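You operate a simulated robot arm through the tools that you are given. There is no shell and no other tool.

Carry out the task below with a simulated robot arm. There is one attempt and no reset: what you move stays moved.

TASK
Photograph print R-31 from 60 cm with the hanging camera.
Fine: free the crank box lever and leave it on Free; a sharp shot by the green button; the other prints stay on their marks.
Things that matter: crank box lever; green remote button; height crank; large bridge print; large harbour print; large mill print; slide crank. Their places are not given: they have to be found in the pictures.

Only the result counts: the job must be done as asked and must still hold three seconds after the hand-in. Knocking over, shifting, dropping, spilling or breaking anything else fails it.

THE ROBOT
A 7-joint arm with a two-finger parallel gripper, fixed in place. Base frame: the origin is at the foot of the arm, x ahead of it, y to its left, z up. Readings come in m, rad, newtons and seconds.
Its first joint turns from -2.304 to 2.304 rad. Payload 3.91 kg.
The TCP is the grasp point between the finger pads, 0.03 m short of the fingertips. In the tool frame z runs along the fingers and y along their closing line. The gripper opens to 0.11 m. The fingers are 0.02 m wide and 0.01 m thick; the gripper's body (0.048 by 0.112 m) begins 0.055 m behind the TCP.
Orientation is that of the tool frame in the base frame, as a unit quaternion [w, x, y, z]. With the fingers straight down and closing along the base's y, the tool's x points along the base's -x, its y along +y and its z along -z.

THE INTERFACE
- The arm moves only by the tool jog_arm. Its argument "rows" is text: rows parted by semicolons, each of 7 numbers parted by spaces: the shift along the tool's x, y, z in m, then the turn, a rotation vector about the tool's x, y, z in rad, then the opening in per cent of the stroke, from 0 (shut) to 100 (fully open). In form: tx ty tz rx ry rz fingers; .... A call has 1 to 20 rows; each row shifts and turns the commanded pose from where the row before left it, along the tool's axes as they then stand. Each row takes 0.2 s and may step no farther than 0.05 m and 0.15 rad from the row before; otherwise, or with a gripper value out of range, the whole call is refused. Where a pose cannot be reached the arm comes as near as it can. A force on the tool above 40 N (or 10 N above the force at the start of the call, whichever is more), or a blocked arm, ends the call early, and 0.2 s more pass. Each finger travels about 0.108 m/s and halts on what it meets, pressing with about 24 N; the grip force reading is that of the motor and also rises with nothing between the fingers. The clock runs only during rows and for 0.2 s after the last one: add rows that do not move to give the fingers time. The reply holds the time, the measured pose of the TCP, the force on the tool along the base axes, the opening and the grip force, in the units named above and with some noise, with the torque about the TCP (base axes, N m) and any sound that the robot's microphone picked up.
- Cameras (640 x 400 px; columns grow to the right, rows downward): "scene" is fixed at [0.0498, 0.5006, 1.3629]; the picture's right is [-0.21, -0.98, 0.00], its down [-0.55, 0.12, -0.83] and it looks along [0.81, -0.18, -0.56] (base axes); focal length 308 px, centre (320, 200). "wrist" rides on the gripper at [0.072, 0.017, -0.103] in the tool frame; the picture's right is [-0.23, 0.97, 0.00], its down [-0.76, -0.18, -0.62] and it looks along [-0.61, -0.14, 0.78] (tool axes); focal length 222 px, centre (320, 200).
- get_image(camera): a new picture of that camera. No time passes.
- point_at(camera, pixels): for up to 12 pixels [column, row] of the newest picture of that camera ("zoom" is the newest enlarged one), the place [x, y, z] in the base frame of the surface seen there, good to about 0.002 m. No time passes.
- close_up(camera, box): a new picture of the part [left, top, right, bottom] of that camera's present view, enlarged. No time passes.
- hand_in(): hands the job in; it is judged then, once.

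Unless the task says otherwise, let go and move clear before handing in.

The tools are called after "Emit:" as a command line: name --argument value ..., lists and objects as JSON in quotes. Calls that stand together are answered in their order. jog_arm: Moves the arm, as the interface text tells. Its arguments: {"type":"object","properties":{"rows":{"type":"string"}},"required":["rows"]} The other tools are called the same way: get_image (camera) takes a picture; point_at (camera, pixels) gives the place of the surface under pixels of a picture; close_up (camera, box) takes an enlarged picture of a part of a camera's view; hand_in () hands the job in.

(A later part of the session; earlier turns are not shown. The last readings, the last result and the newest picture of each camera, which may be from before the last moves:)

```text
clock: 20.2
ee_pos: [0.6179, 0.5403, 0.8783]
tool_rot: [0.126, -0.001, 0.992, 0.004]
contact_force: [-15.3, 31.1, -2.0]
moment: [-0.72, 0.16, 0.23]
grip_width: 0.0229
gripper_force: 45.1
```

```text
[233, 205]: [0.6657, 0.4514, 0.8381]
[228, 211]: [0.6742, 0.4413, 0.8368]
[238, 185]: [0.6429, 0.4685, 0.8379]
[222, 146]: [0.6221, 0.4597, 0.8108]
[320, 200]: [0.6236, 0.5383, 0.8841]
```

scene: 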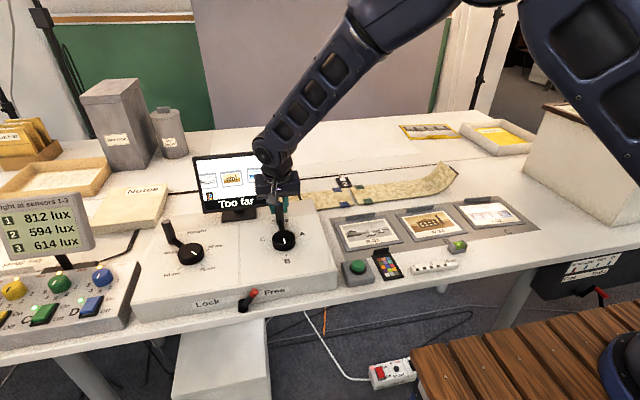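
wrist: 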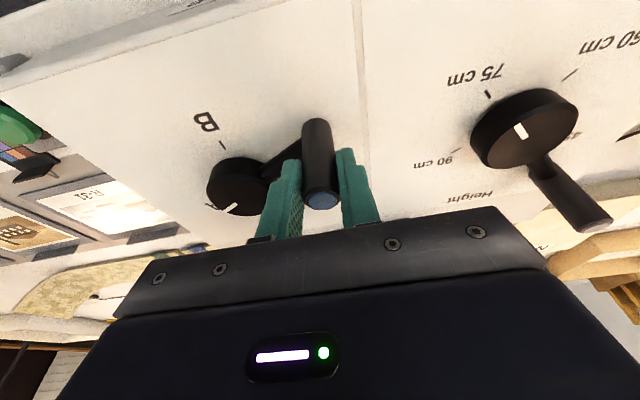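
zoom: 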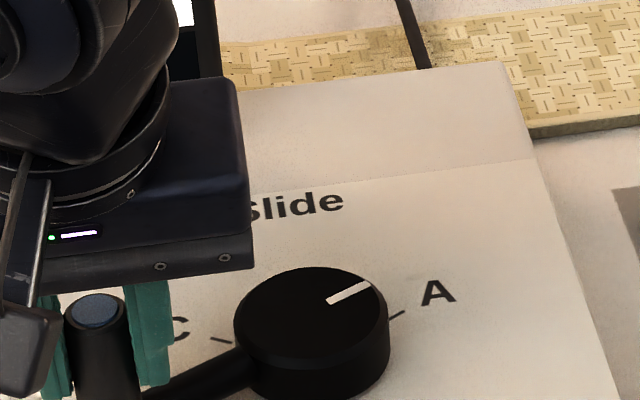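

The pointer measures about −62° to −65° against A's tick at about −60°, and the handle is about 118° by TCP, so it's close. I'll relax the radial load, let go, rise clear, and judge by the screen.

Emit:
jog_arm --rows "0.001 0.0025 -0.0002 0 0 0 0; 0 0 0 0 0 0 40; 0 0 0 0 0 0 50; 0 0 0 0 0 0 50; -0.0111 0 -0.0436 0 0 0 50; -0.0111 0 -0.0436 0 0 0 50; 0.045 0 -0.012 0 0 0 50; 0.045 -0.02 -0.012 0 0 0 50; 0.04 -0.03 -0.01 0 0 0 50; 0 0 0 0 0 0 50"

Emit:
get_image --camera "scene"

Emit:
close_up --camera "scene" --box '[180, 140, 360, 260]'

Emit:
get_image --camera "wrist"

```text
refused: row 8 steps farther than a row can; nothing moved
```

```text
taken
```

scene: 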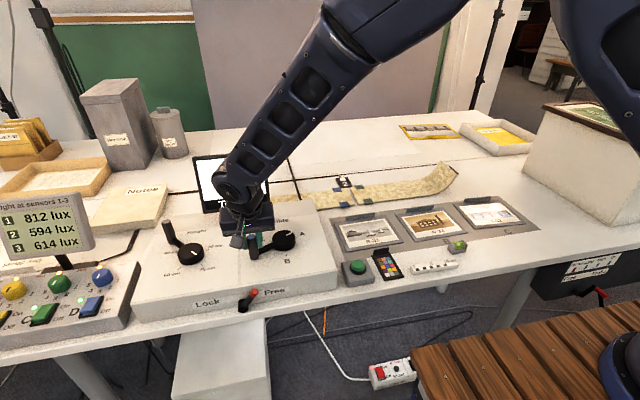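

```text
3.33 times, centred on (270, 200) of scene
```

zoom: 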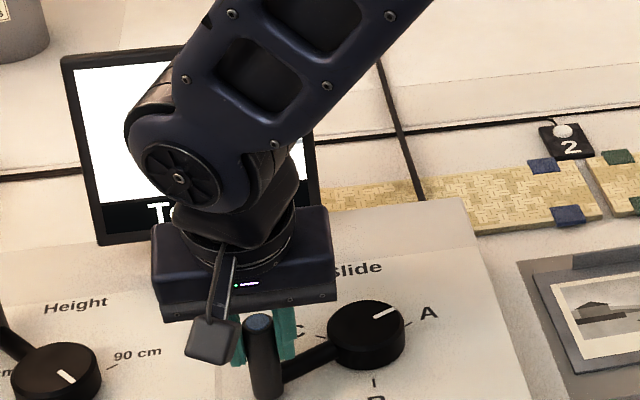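

```text
taken
```

wrist: 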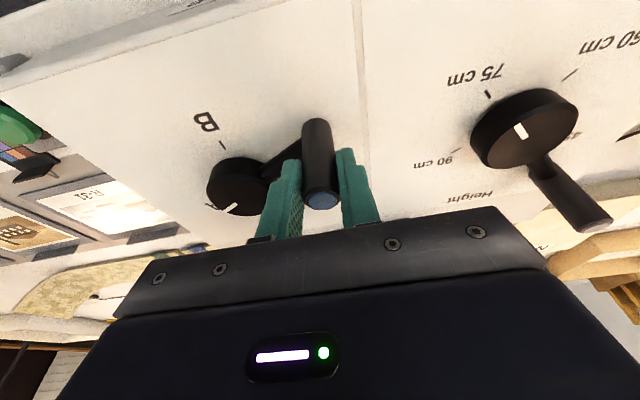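

That call was refused for an over-long step and nothing moved. I'll resend with smaller steps.

Emit:
jog_arm --rows "0.001 0.0025 -0.0002 0 0 0 0; 0 0 0 0 0 0 40; 0 0 0 0 0 0 50; 0 0 0 0 0 0 50; -0.0111 0 -0.0436 0 0 0 50; -0.0111 0 -0.0436 0 0 0 50; 0.04 0 -0.01 0 0 0 50; 0.04 -0.02 -0.01 0 0 0 50; 0.035 -0.03 -0.01 0 0 0 50; 0.035 -0.03 -0.01 0 0 0 50; 0 0 0 0 0 0 50"

Emit:
get_image --camera "scene"

Emit:
close_up --camera "scene" --box '[180, 140, 360, 260]'

Emit:
get_image --camera "wrist"

```text
clock: 22.6
ee_pos: [0.4623, 0.4589, 0.9696]
tool_rot: [0.126, 0.001, 0.992, 0.002]
contact_force: [0.5, 0.1, 0.0]
moment: [-0.01, -0.03, 0.03]
grip_width: 0.055
gripper_force: 0.0
```

```text
taken
```

scene: 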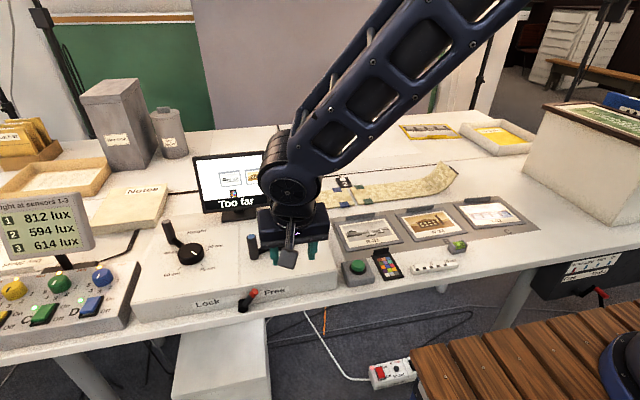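

```text
3.33 times, centred on (270, 200) of scene
```

zoom: 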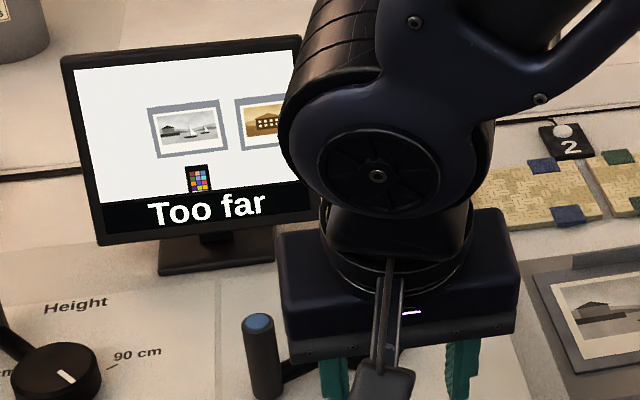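

```text
taken
```

wrist: 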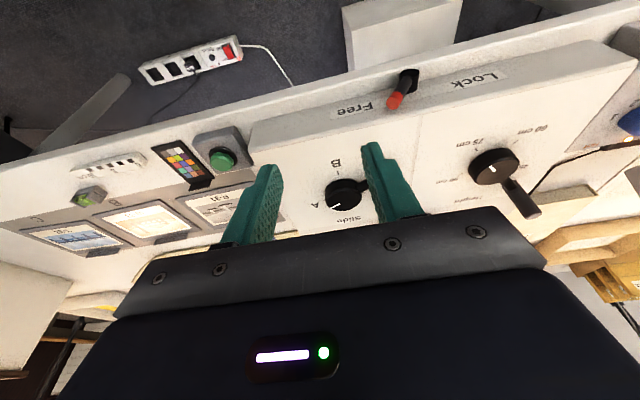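

The screen now shows the harbour near the centre with "Too far", so height still has to change. I'll check the slide pointer and screen in detail.

Emit:
jog_arm --rows "0.0 -0.05 0 0 0 0 50; 0 -0.05 0 0 0 0 50; 0 -0.05 0 0 0 0 50; 0 -0.05 0 0 0 0 50; 0 0 0 0 0 0 50"

Emit:
close_up --camera "scene" --box '[185, 145, 281, 205]'

Emit:
close_up --camera "scene" --box '[240, 210, 330, 270]'

Emit:
get_image --camera "wrist"

```text
clock: 23.9
ee_pos: [0.4619, 0.2599, 0.9683]
tool_rot: [0.126, 0.0, 0.992, 0.003]
contact_force: [0.5, 0.2, -0.1]
moment: [0.01, 0.01, -0.01]
grip_width: 0.0552
gripper_force: 0.1
```

```text
6.67 times, centred on (233, 175) of scene
```

zoom: 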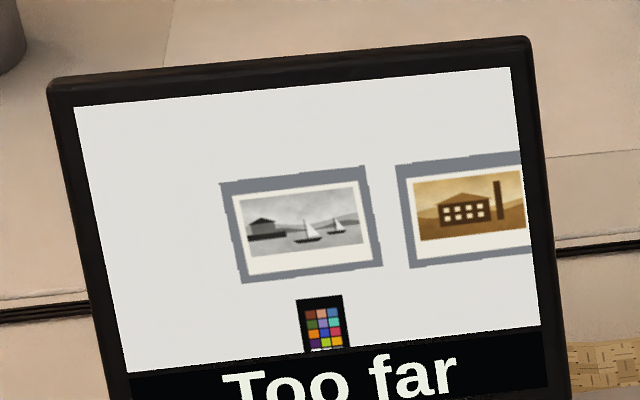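

```text
6.67 times, centred on (285, 240) of scene
```

zoom: 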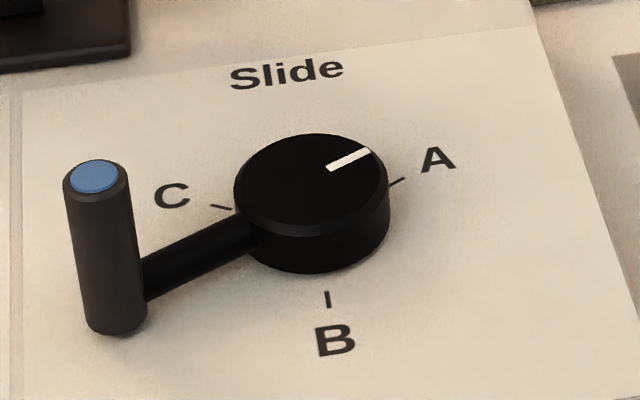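

```text
taken
```

wrist: 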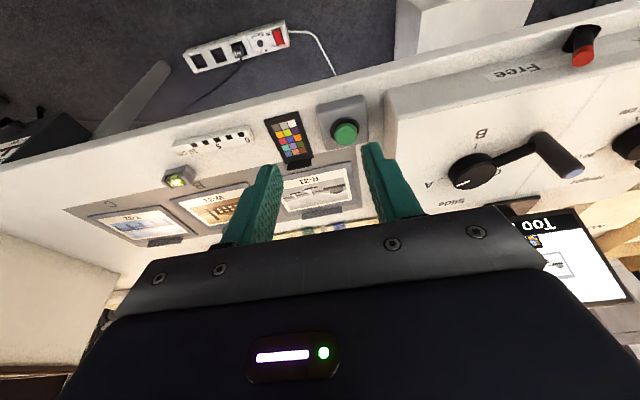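

The harbour sits slightly left of centre on the screen (about 303 vs 313 in the zoom). I'll move the wrist camera closer to the slide crank to measure pointer against the A tick.

Emit:
jog_arm --rows "-0.04 0.02 0.0 0 0 0 50; -0.04 0.02 0 0 0 0 50; 0 0.04 0 0 0 0 50; 0 0.04 0 0 0 0 50; 0 0.04 0 0 0 0 50; 0 0 0 0 0 0 50"

Emit:
get_image --camera "wrist"

```text
clock: 25.2
ee_pos: [0.5411, 0.4196, 0.9895]
tool_rot: [0.127, 0.001, 0.992, 0.003]
contact_force: [-1.2, 0.5, -0.3]
moment: [0.01, 0.0, 0.04]
grip_width: 0.0548
gripper_force: 0.0
```

```text
taken
```

wrist: 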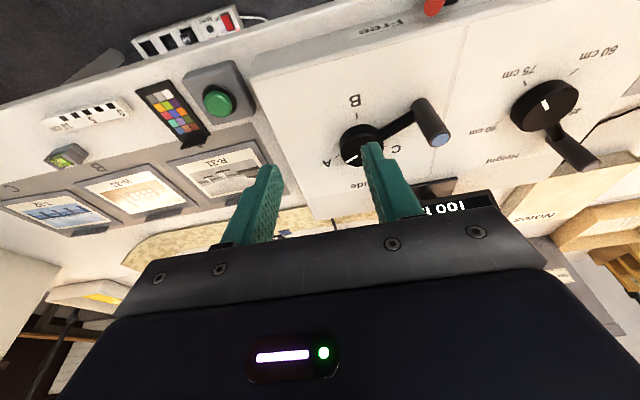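

A finger partly hides the hub at (362,145). I'll shift +y, open wide and look again.

Emit:
jog_arm --rows "0 0.035 0 0 0 0 100; 0 0.0 0 0 0 0 100; 0 0 0 0 0 0 100"

Emit:
get_image --camera "wrist"

Emit:
close_up --camera "wrist" --box '[270, 90, 430, 200]'

```text
clock: 26.1
ee_pos: [0.5405, 0.4548, 0.9898]
tool_rot: [0.126, 0.001, 0.992, 0.003]
contact_force: [-0.4, 0.2, 0.4]
moment: [-0.01, -0.01, 0.03]
grip_width: 0.11
gripper_force: 0.2
```

```text
taken
```

wrist: 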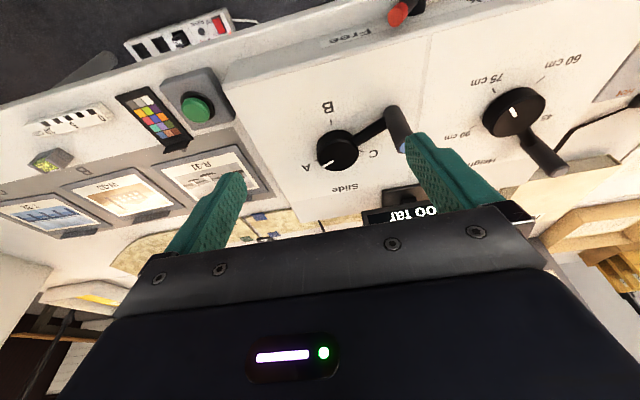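

```text
3.64 times, centred on (350, 145) of wrist
```

zoom: 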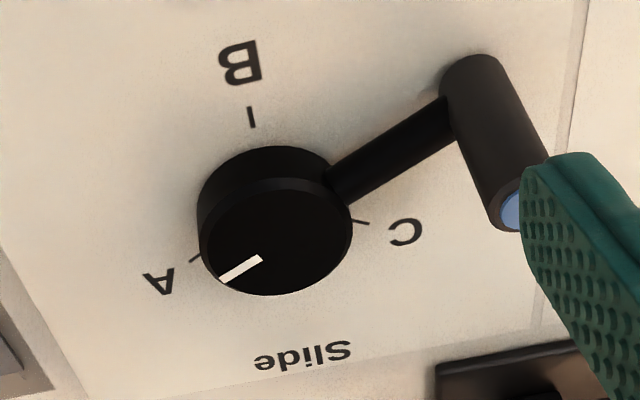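

Now the hub, pointer and ticks are all in view. I'll measure them.

Emit:
point_at --camera "zoom" --pixels '[[223, 277], [232, 272], [241, 268], [250, 263], [260, 258], [196, 258], [251, 107], [251, 126], [357, 220], [367, 223], [346, 240], [205, 250]]'

Emit:
point_at --camera "zoom" --pixels '[[280, 190], [265, 192], [272, 292], [262, 292], [345, 215], [350, 228], [207, 235], [210, 265], [192, 261], [201, 256], [276, 240], [400, 150]]'

```text
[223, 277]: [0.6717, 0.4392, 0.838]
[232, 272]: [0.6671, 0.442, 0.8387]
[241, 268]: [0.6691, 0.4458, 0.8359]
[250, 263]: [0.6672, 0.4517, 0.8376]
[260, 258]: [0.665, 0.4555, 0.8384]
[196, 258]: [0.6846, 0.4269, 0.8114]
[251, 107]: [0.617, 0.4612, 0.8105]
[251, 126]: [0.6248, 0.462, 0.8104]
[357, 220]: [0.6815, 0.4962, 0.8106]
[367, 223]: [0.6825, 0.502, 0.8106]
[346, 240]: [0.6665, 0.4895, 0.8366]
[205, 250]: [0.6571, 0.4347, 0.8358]
```

```text
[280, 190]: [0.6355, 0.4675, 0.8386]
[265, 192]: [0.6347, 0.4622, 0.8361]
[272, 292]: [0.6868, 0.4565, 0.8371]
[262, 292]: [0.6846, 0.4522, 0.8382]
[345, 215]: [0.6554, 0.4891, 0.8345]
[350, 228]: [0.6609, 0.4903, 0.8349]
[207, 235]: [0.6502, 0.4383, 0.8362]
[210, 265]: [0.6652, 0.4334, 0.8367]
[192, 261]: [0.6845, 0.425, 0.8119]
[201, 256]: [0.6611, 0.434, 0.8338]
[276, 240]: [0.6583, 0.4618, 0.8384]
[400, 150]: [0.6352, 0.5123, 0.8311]
```

The slide pointer measures about −62° to −65° with the A tick at −60°, so the slide is about 2–5° short. I'll fine-tune that at 60 cm, where the screen is larger. Now I'll untilt, yaw 45° and tilt radially for reach to the height crank.

Emit:
jog_arm --rows "0 0 -0.03 0 0.125 0 60; 0 0 0 0 0.125 0 60; 0 0 0 0 0 -0.131 60; 0 0 0 0 0 -0.131 60; 0 0 0 0 0 -0.131 60; 0 0 0 0 0 -0.131 60; 0 0 0 0 0 -0.131 60; 0 0 0 0 0 -0.131 60; 0 0 0 0 -0.1333 0 60; 0 0 0 0 -0.1333 0 60; 0 0 0 0 -0.1333 0 60; 0 0 0 0 0 0 60"

Emit:
get_image --camera "wrist"

Emit:
get_image --camera "scene"

Emit:
point_at --camera "scene" --pixels '[[195, 159], [200, 190], [205, 211], [230, 160], [240, 180], [262, 153], [265, 180], [268, 203], [240, 207], [220, 210]]'

```text
clock: 28.6
ee_pos: [0.5324, 0.4545, 1.0185]
tool_rot: [0.187, -0.375, 0.905, 0.078]
contact_force: [-0.2, -0.1, -0.6]
moment: [-0.02, -0.02, 0.02]
grip_width: 0.0661
gripper_force: 0.0
```

```text
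taken
```

wrist: 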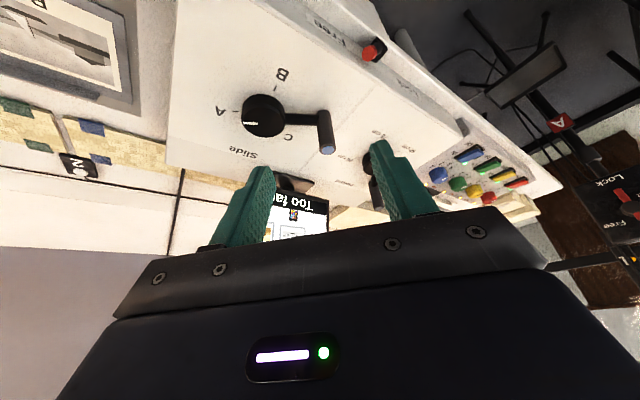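

```text
taken
```

scene: 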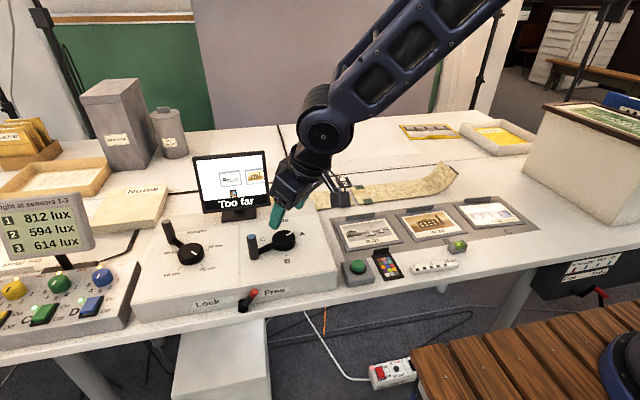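

```text
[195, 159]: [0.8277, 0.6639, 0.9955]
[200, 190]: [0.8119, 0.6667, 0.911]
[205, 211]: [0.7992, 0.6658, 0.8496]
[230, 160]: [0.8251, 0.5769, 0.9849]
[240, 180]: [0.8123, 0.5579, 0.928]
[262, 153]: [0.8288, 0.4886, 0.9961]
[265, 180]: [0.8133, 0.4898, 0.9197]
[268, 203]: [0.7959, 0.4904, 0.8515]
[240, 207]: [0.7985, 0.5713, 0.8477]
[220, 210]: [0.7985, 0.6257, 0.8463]
```

The tool is yawed and tilted as planned, and the monitor front is at x ≥ 0.796, clear of my path. I'll move high toward the height crank handle.

Emit:
jog_arm --rows "-0.03779 0.01009 0.02349 0 0 0 60; -0.03779 0.01009 0.02349 0 0 0 60; -0.03779 0.01009 0.02349 0 0 0 60; -0.03779 0.01009 0.02349 0 0 0 60; -0.03779 0.01009 0.02349 0 0 0 60; -0.03779 0.01009 0.02349 0 0 0 60; -0.03779 0.01009 0.02349 0 0 0 60; 0 0 0 0 0 0 60"

Emit:
get_image --camera "wrist"

Emit:
get_image --camera "scene"

```text
clock: 30.4
ee_pos: [0.7002, 0.7217, 0.9728]
tool_rot: [0.186, -0.375, 0.905, 0.078]
contact_force: [0.4, 0.4, -0.1]
moment: [0.0, 0.0, 0.0]
grip_width: 0.066
gripper_force: 0.0
```

```text
taken
```

wrist: 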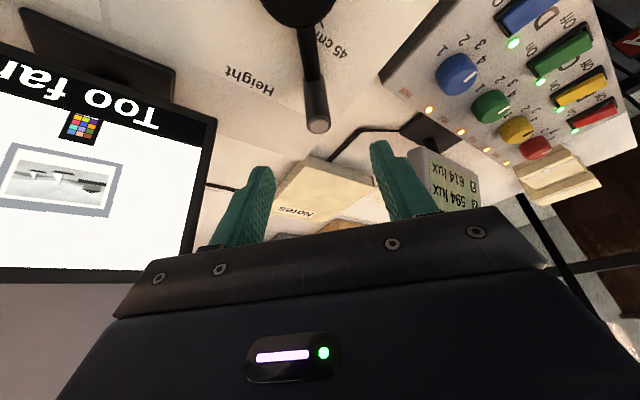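

```text
taken
```

scene: 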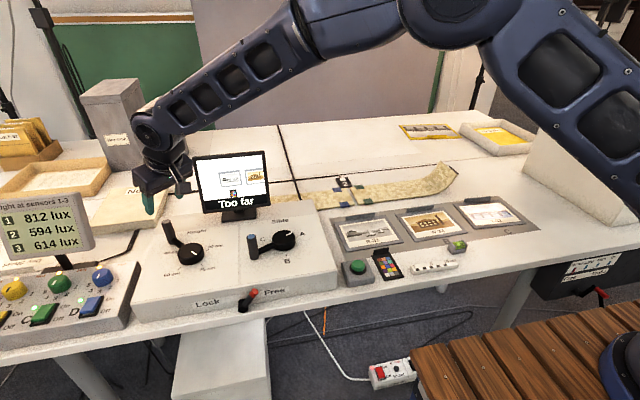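

The pose was reached fine (1.005 m out). The handle top shows at wrist pixel (317,124); I'll measure it.

Emit:
close_up --camera "wrist" --box '[240, 0, 400, 140]'

Emit:
point_at --camera "wrist" --pixels '[[317, 124], [310, 124], [325, 124], [317, 119], [317, 129], [316, 100], [312, 70], [309, 40]]'

Emit:
close_up --camera "scene" --box '[150, 210, 240, 270]'

Emit:
point_at --camera "zoom" --pixels '[[118, 82], [130, 150], [140, 190], [195, 250], [270, 245], [230, 225], [350, 320], [290, 330], [280, 295], [360, 235], [380, 235], [205, 330]]'

```text
2.86 times, centred on (320, 70) of wrist
```

zoom: 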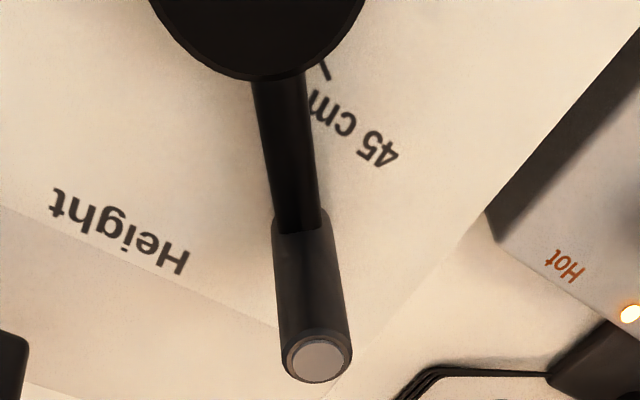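

```text
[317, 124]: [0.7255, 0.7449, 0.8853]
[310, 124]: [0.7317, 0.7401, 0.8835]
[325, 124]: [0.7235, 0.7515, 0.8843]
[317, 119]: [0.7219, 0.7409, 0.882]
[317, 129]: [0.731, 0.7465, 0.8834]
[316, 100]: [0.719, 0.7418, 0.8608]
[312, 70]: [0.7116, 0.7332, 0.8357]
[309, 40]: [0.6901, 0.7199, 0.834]
```

```text
6.67 times, centred on (195, 240) of scene
```

zoom: 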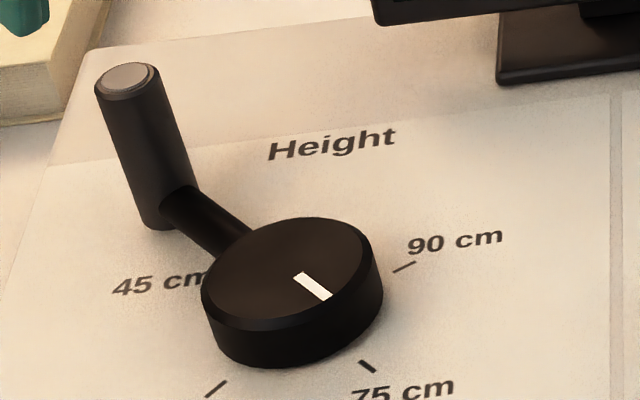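

```text
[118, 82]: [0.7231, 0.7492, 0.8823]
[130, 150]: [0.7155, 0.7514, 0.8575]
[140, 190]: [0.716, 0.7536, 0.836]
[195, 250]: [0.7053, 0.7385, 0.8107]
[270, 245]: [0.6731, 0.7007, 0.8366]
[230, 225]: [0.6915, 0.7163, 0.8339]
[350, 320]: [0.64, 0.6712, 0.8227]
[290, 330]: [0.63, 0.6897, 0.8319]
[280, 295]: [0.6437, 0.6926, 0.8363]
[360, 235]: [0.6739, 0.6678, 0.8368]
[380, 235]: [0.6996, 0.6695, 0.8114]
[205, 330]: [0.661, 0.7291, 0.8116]
```

The handle axis is at about (0.7255,0.7465), which matches hub (0.660,0.692) and radius 0.0857 at 40°. I'll go down around it and close.

Emit:
jog_arm --rows "0.0029 -0.0001 0.0331 0 0 0 60; 0.0029 -0.0001 0.0331 0 0 0 60; 0.003 -0.0001 0.033 0 0 0 60; 0 0 0 0 0 0 60"

Emit:
get_image --camera "wrist"

Emit:
close_up --camera "scene" --box '[110, 170, 260, 270]'

```text
clock: 31.4
ee_pos: [0.7228, 0.7446, 0.8767]
tool_rot: [0.186, -0.375, 0.905, 0.078]
contact_force: [-0.2, -0.9, 0.3]
moment: [0.0, 0.0, -0.02]
grip_width: 0.066
gripper_force: 0.0
```

```text
taken
```

wrist: 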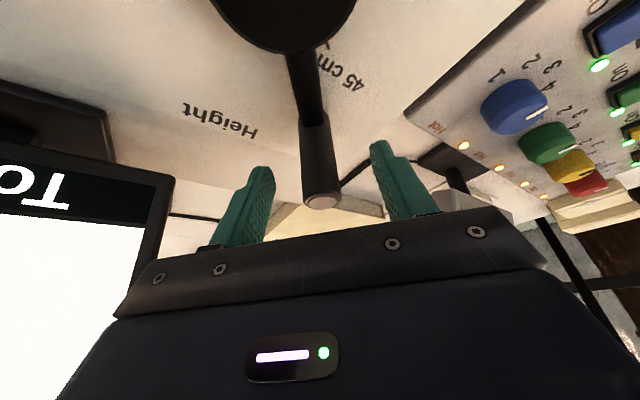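

```text
4.00 times, centred on (185, 220) of scene
```

zoom: 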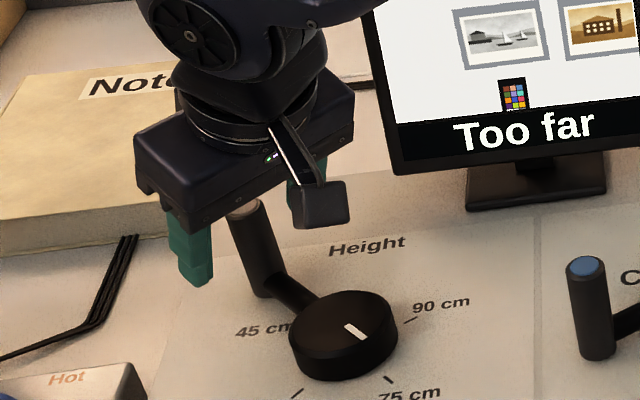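

The handle stands between the open fingers, so I'll close now.

Emit:
jog_arm --rows "0 0 0 0 0 0 20; 0 0 0 0 0 0 0; 0 0 0 0 0 0 0"

```text
clock: 32.2
ee_pos: [0.7226, 0.7446, 0.8765]
tool_rot: [0.186, -0.375, 0.905, 0.078]
contact_force: [1.5, -0.5, -1.2]
moment: [-0.02, -0.33, 0.05]
grip_width: 0.0228
gripper_force: 45.0
```

Gripped cleanly (0.0228 wide, low force). I'll turn the height crank clockwise from 75 toward 60 cm, first half of the 80°.

Emit:
jog_arm --rows "0.0023 -0.01481 -0.00097 0 0 0 0; 0.00466 -0.01413 -0.00197 0 0 0 0; 0.00686 -0.01303 -0.0029 0 0 0 0; 0.00884 -0.01154 -0.00373 0 0 0 0; 0 0 0 0 0 0 0"

Emit:
get_image --camera "scene"

Emit:
close_up --camera "scene" --box '[140, 150, 290, 250]'

Emit:
get_image --camera "wrist"

```text
clock: 33.5
ee_pos: [0.7423, 0.6889, 0.8775]
tool_rot: [0.185, -0.375, 0.905, 0.078]
contact_force: [-10.1, 1.4, 2.6]
moment: [-0.83, 0.9, -0.15]
grip_width: 0.0227
gripper_force: 44.6
```

```text
taken
```

scene: 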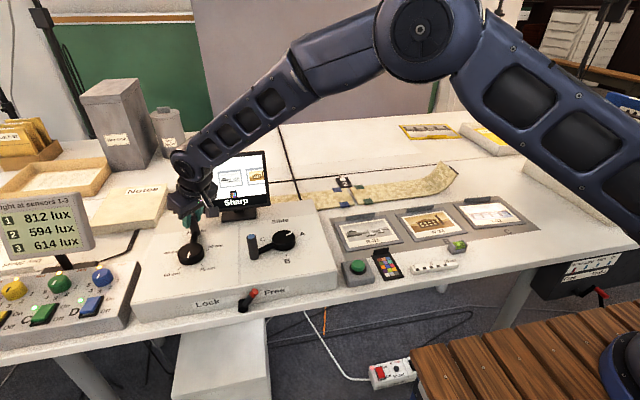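

```text
4.00 times, centred on (215, 200) of scene
```

zoom: 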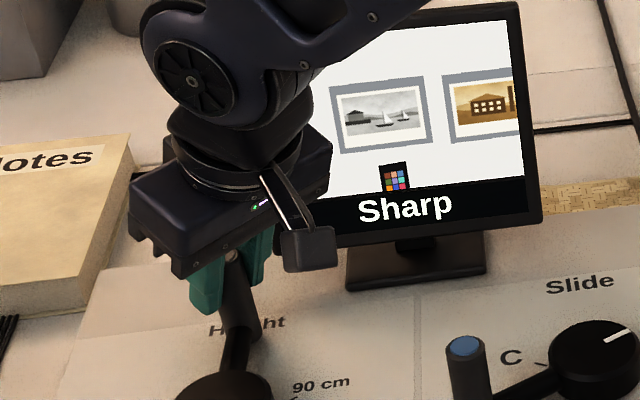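

```text
taken
```

wrist: 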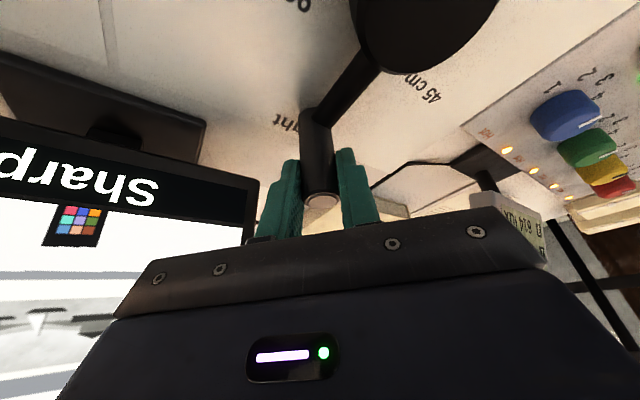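

The height is changing correctly, the print is larger, and it says "Sharp". I'll continue the second half to 60 cm.

Emit:
jog_arm --rows "0.01056 -0.00969 -0.00446 0 0 0 0; 0.01196 -0.00753 -0.00505 0 0 0 0; 0.01298 -0.00515 -0.00548 0 0 0 0; 0.01362 -0.00262 -0.00575 0 0 0 0; 0 0 0 0 0 0 0"

Emit:
get_image --camera "scene"

Emit:
close_up --camera "scene" --box '[140, 150, 290, 250]'

Emit:
get_image --camera "wrist"

```text
clock: 34.6
ee_pos: [0.7221, 0.6331, 0.8767]
tool_rot: [0.187, -0.375, 0.905, 0.078]
contact_force: [-16.4, 11.0, 3.5]
moment: [0.11, 0.06, -0.1]
grip_width: 0.0224
gripper_force: 44.7
```

```text
taken
```

scene: 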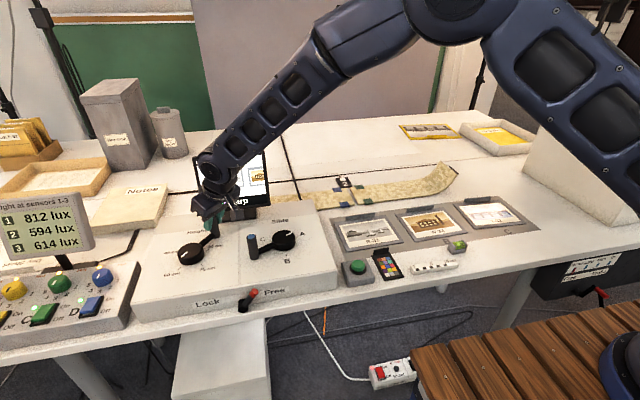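

```text
4.00 times, centred on (215, 200) of scene
```

zoom: 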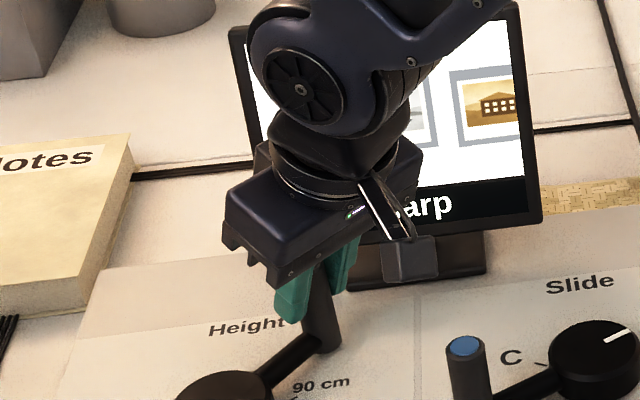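

```text
taken
```

wrist: 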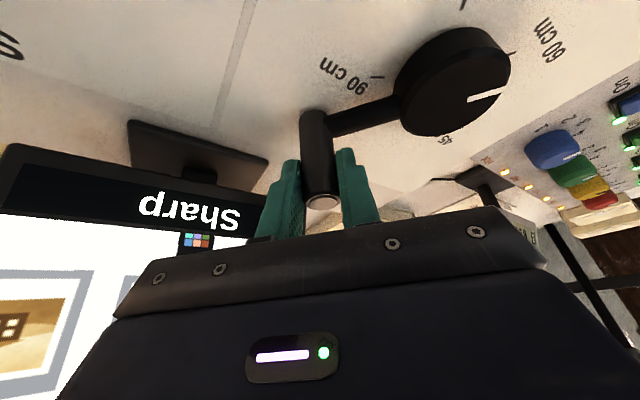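

The display still reads "Sharp", and the handle is at about −40.6°. I'll check the height pointer against the 60 cm tick.

Emit:
close_up --camera "scene" --box '[150, 225, 240, 285]'

Emit:
close_up --camera "wrist" --box '[290, 0, 590, 188]'

Emit:
point_at --camera "wrist" --pixels '[[470, 100], [480, 98], [490, 96], [500, 94], [455, 90], [510, 52], [463, 5], [376, 77], [404, 90], [505, 70], [450, 40], [450, 134]]'

```text
6.67 times, centred on (195, 255) of scene
```

zoom: 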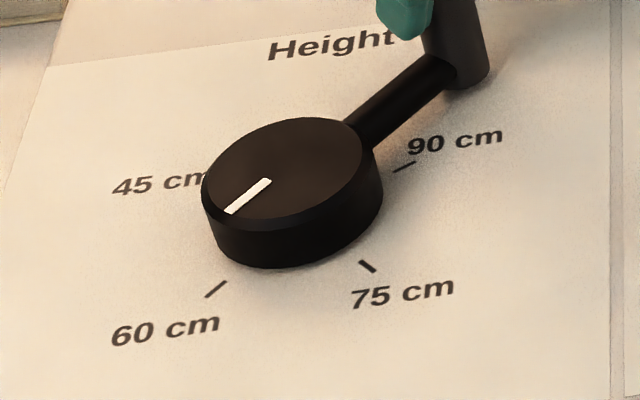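

```text
2.13 times, centred on (440, 94) of wrist
```

zoom: 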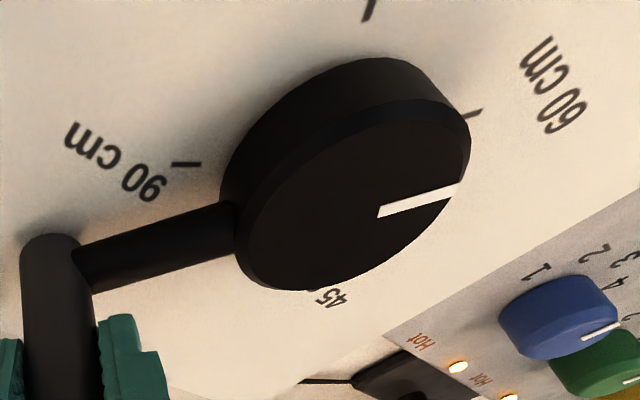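

```text
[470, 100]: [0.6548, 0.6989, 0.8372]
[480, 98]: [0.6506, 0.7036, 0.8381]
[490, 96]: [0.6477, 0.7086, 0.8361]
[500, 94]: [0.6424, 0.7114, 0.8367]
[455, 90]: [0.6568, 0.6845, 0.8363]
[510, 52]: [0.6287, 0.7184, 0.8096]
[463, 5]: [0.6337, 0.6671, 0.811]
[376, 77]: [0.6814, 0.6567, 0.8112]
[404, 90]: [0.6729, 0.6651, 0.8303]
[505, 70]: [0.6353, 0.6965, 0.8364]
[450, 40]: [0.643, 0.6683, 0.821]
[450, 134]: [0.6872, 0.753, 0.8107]
```

The wrist readings put the pointer at about 132–135° and the tick at about 139.5°. I'll cross-check with the scene view, using point_at on the zoom.

Emit:
close_up --camera "scene" --box '[150, 225, 240, 285]'

Emit:
point_at --camera "zoom" --pixels '[[232, 209], [240, 203], [249, 196], [258, 190], [266, 183], [210, 294], [222, 284], [362, 262], [374, 270], [396, 171], [412, 163], [286, 172]]'

Emit:
point_at --camera "zoom" --pixels '[[208, 180], [204, 195], [361, 150], [355, 165], [290, 119], [300, 119], [270, 221], [260, 221], [230, 150], [340, 130], [330, 195], [225, 215]]'

```text
6.67 times, centred on (195, 255) of scene
```

zoom: 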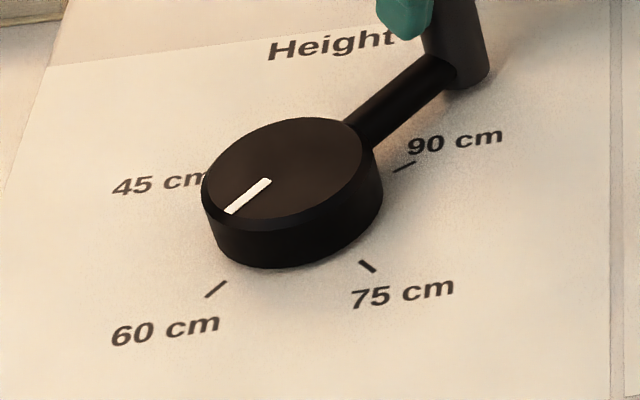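

```text
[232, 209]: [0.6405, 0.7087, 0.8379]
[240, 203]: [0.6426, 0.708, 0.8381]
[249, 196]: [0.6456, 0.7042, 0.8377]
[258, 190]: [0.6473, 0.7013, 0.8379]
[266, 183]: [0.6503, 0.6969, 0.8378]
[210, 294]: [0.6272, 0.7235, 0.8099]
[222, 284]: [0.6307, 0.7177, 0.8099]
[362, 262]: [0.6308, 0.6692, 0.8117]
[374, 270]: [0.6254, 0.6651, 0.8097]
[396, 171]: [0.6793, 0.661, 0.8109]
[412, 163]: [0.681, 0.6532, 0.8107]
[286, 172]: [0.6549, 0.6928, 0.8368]
```

```text
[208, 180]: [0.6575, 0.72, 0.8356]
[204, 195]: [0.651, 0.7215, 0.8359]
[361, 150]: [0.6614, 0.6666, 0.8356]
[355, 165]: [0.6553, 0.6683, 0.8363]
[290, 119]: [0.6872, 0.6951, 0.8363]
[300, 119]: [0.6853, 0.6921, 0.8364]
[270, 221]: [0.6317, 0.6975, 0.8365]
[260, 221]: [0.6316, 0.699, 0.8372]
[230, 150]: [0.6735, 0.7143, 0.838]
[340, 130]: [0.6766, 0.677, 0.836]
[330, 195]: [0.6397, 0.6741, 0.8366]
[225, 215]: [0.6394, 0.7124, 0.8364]
```

The pointer is on 60 cm within about 1° (chord travel gives 80.9°, reading near 139–140°). I'll relax the small radial load, release, and retreat along the approach line.

Emit:
jog_arm --rows "0 0.002 0 0 0 0 0; 0 0 0 0 0 0 20; 0 0 0 0 0 0 45; 0 0 0 0 0 0 45; -0.0029 0 -0.0331 0 0 0 45; -0.0029 0 -0.0331 0 0 0 45; -0.003 0 -0.033 0 0 0 45; 0.04 0 -0.017 0 0 0 45; 0.04 0 -0.017 0 0 0 45; 0.04 0 -0.017 0 0 0 45; 0.04 0 -0.017 0 0 0 45; 0 0 0 0 0 0 45"

Emit:
get_image --camera "scene"

Emit:
close_up --camera "scene" --box '[185, 145, 281, 205]'

Emit:
close_up --camera "scene" --box '[150, 210, 330, 325]'

```text
clock: 37.2
ee_pos: [0.5756, 0.4901, 0.9706]
tool_rot: [0.187, -0.375, 0.905, 0.078]
contact_force: [0.0, -0.5, -0.7]
moment: [-0.01, 0.01, 0.0]
grip_width: 0.0496
gripper_force: 0.1
```

```text
taken
```

scene: 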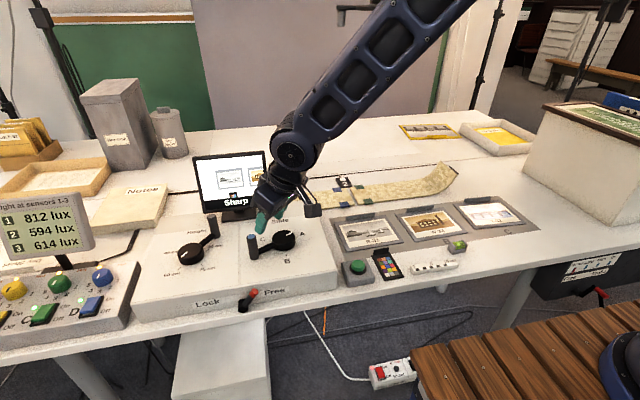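

```text
6.67 times, centred on (233, 175) of scene
```

zoom: 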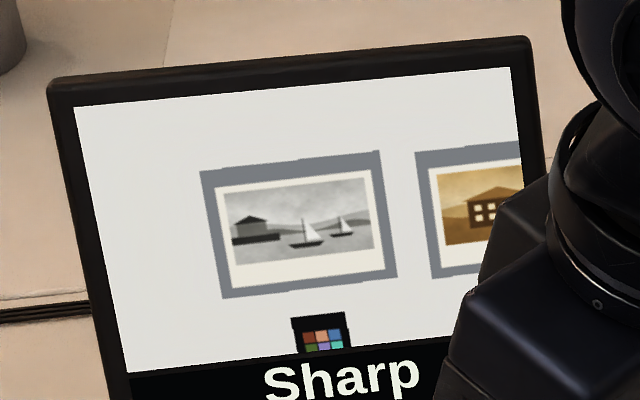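

```text
3.48 times, centred on (240, 268) of scene
```

zoom: 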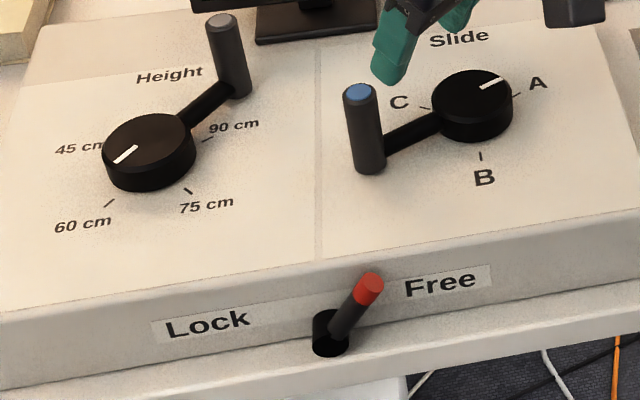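

The screen reads "Sharp" at 60 cm, but the harbour centre sits at about x=300 against screen mid 313, so the slide still needs a few degrees. I'll check the prints' real spacing to decide how much.

Emit:
close_up --camera "scene" --box '[325, 190, 445, 265]'

Emit:
close_up --camera "scene" --box '[390, 180, 550, 280]'

```text
5.33 times, centred on (385, 228) of scene
```

zoom: 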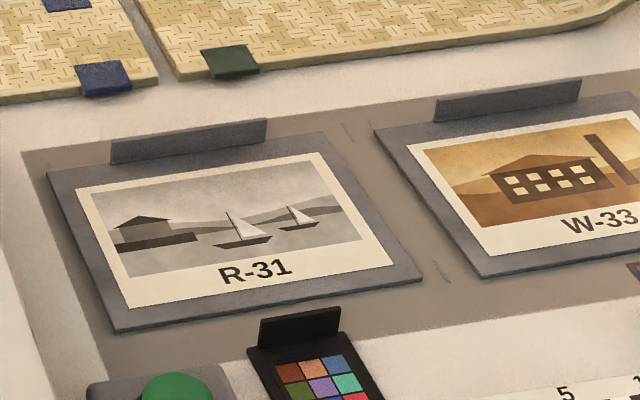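

```text
4.00 times, centred on (470, 230) of scene
```

zoom: 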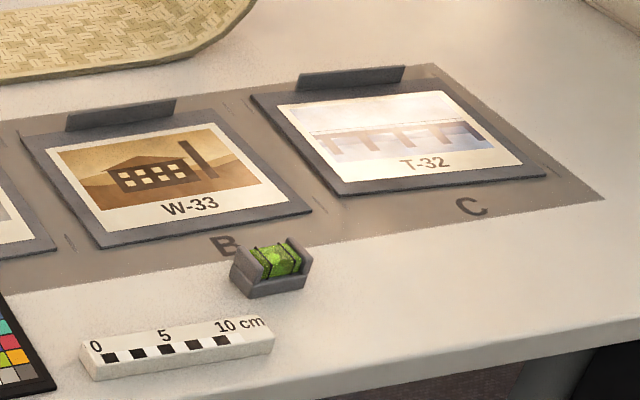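

I can see the print corners and the mat's dividers. I'll measure them.

Emit:
close_up --camera "scene" --box '[325, 190, 445, 265]'

Emit:
point_at --camera "zoom" --pixels '[[50, 173], [322, 134], [420, 278], [118, 328], [376, 130], [485, 274], [24, 153], [348, 130], [440, 272], [78, 355]]'

Emit:
close_up --camera "scene" --box '[390, 180, 550, 280]'

Emit:
point_at --camera "zoom" --pixels '[[22, 137], [210, 107], [310, 211], [103, 246], [254, 97], [440, 70], [543, 176], [340, 193], [232, 105], [328, 198], [432, 65], [600, 198]]'

```text
5.33 times, centred on (385, 228) of scene
```

zoom: 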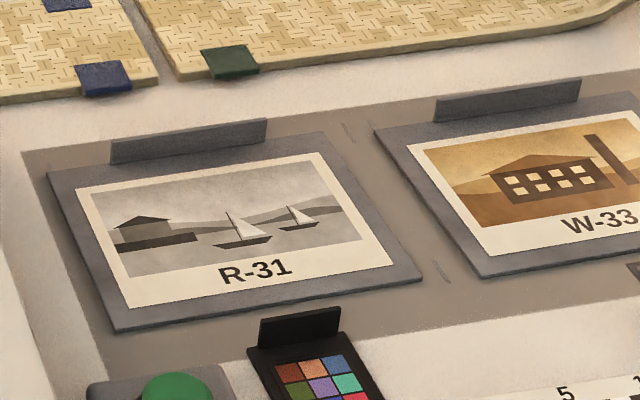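

```text
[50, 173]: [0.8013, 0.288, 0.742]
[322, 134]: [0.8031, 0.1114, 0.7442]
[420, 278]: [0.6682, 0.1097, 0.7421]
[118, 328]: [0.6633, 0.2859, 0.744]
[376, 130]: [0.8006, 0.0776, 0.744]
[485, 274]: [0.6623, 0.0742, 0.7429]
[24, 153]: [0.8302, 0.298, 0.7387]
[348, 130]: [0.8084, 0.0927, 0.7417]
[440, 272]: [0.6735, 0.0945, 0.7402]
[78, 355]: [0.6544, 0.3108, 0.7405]
```

```text
4.00 times, centred on (470, 230) of scene
```

zoom: 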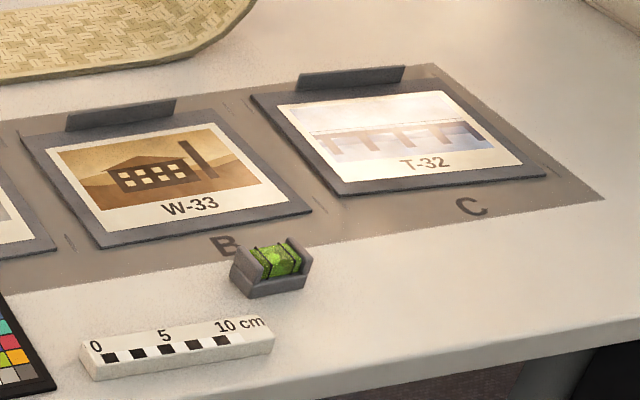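

```text
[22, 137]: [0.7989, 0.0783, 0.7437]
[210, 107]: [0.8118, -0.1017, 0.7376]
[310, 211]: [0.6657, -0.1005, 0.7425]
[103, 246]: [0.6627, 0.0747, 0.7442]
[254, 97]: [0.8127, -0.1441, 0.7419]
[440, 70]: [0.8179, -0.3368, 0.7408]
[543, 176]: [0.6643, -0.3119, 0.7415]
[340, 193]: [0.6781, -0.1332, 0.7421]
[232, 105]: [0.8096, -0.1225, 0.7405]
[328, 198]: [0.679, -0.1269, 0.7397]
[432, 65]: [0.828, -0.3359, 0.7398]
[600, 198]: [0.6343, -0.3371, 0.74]
```

The mat's A centre (about 0.198–0.203) agrees with the harbour's centre (0.199), and all estimates put the slide crank about 4–5° short of A. I'll line up above the slide handle again and measure it.

Emit:
jog_arm --rows "-0.0226 0.0021 0.0113 0 0 0 55; 0 0 0 0 0 0 55"

Emit:
get_image --camera "wrist"

Emit:
close_up --camera "scene" --box '[185, 145, 335, 245]'

```text
clock: 37.9
ee_pos: [0.5934, 0.509, 0.969]
tool_rot: [0.186, -0.375, 0.905, 0.077]
contact_force: [0.9, 0.8, 0.0]
moment: [-0.03, -0.01, -0.02]
grip_width: 0.0606
gripper_force: 0.0
```

```text
taken
```

wrist: 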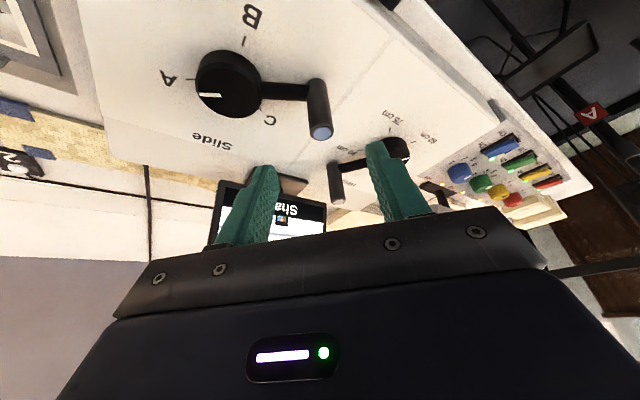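

```text
4.00 times, centred on (260, 195) of scene
```

zoom: 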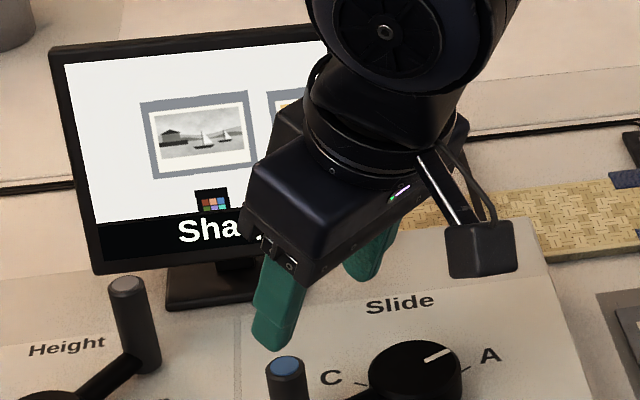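

Emit:
close_up --camera "wrist" --box '[150, 20, 350, 150]'

Emit:
point_at --camera "wrist" --pixels '[[321, 132], [315, 132], [328, 132], [321, 127], [321, 137], [228, 88], [204, 95], [212, 95], [220, 94], [172, 76], [244, 40], [265, 113]]'

```text
3.08 times, centred on (250, 85) of wrist
```

zoom: 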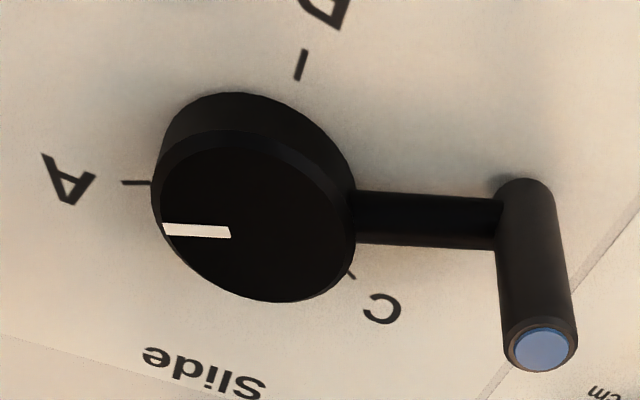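

```text
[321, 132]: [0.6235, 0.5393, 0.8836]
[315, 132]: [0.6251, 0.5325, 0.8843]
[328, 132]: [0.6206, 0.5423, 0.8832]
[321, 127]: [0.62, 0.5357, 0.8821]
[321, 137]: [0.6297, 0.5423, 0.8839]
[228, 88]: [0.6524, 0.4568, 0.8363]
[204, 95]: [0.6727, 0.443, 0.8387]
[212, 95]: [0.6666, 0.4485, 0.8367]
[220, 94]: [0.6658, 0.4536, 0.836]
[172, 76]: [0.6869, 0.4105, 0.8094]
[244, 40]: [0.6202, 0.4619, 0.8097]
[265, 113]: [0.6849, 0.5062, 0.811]
```

The handle is at (0.6238,0.5384), i.e. about 115.5° against the 120° target. I'll go down, grip it, and read the force.

Emit:
jog_arm --rows "0.0002 0 0.0332 0 0 0 55; 0.0002 0 0.0332 0 0 0 55; 0.0002 0 0.0332 0 0 0 55; 0 0 0 0 0 0 55; 0 0 0 0 0 0 15; 0 0 0 0 0 0 0; 0 0 0 0 0 0 0"

Emit:
get_image --camera "wrist"

Emit:
close_up --camera "scene" --box '[185, 145, 335, 245]'

```text
clock: 39.5
ee_pos: [0.6206, 0.5373, 0.8764]
tool_rot: [0.186, -0.375, 0.905, 0.078]
contact_force: [-3.1, 6.1, -2.5]
moment: [-0.42, -0.69, 0.08]
grip_width: 0.0227
gripper_force: 44.9
```

```text
taken
```

wrist: 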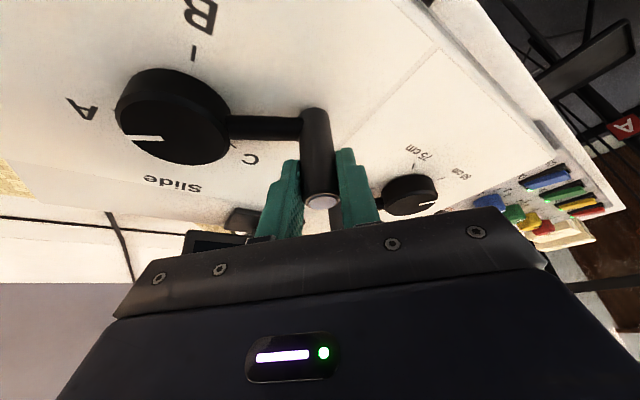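

```text
4.00 times, centred on (260, 195) of scene
```

zoom: 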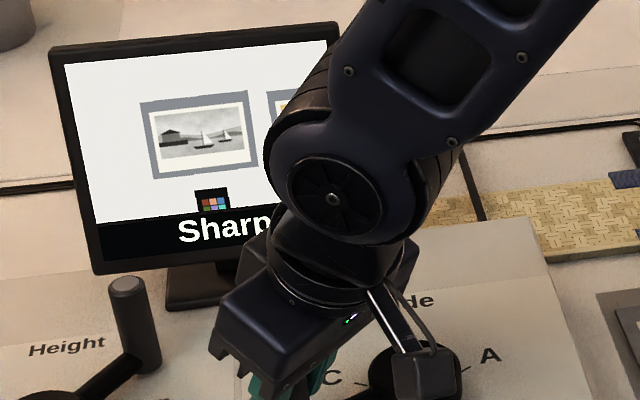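

The grip is on and the harbour is still visible on the screen at zoom (200,135). I'll turn about 5° more CCW in small steps.

Emit:
jog_arm --rows "0.0022 0.0007 -0.0009 0 0 0 0; 0.0022 0.0007 -0.0009 0 0 0 0; 0.0022 0.0007 -0.0009 0 0 0 0; 0 0 0 0 0 0 0"

Emit:
close_up --camera "scene" --box '[185, 145, 335, 245]'

Emit:
get_image --camera "wrist"

```text
clock: 40.5
ee_pos: [0.6145, 0.5343, 0.8765]
tool_rot: [0.187, -0.375, 0.904, 0.078]
contact_force: [-4.5, 14.3, -6.1]
moment: [-0.31, -0.7, 0.18]
grip_width: 0.0228
gripper_force: 44.9
```

```text
4.00 times, centred on (260, 195) of scene
```

zoom: 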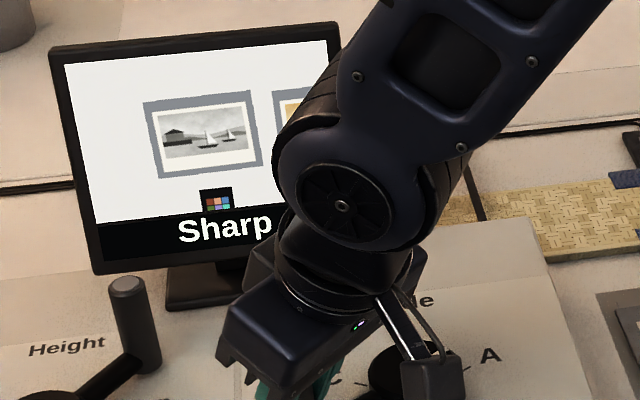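

```text
taken
```

wrist: 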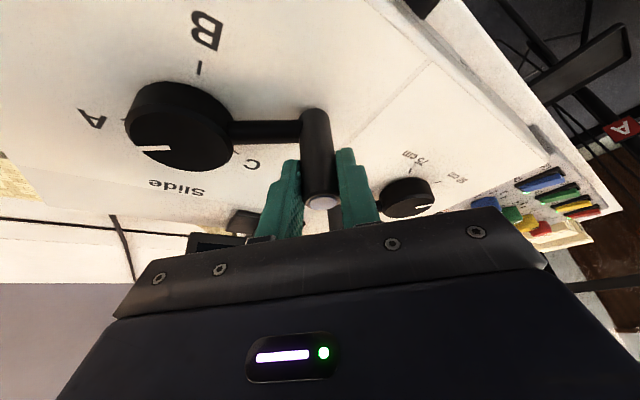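

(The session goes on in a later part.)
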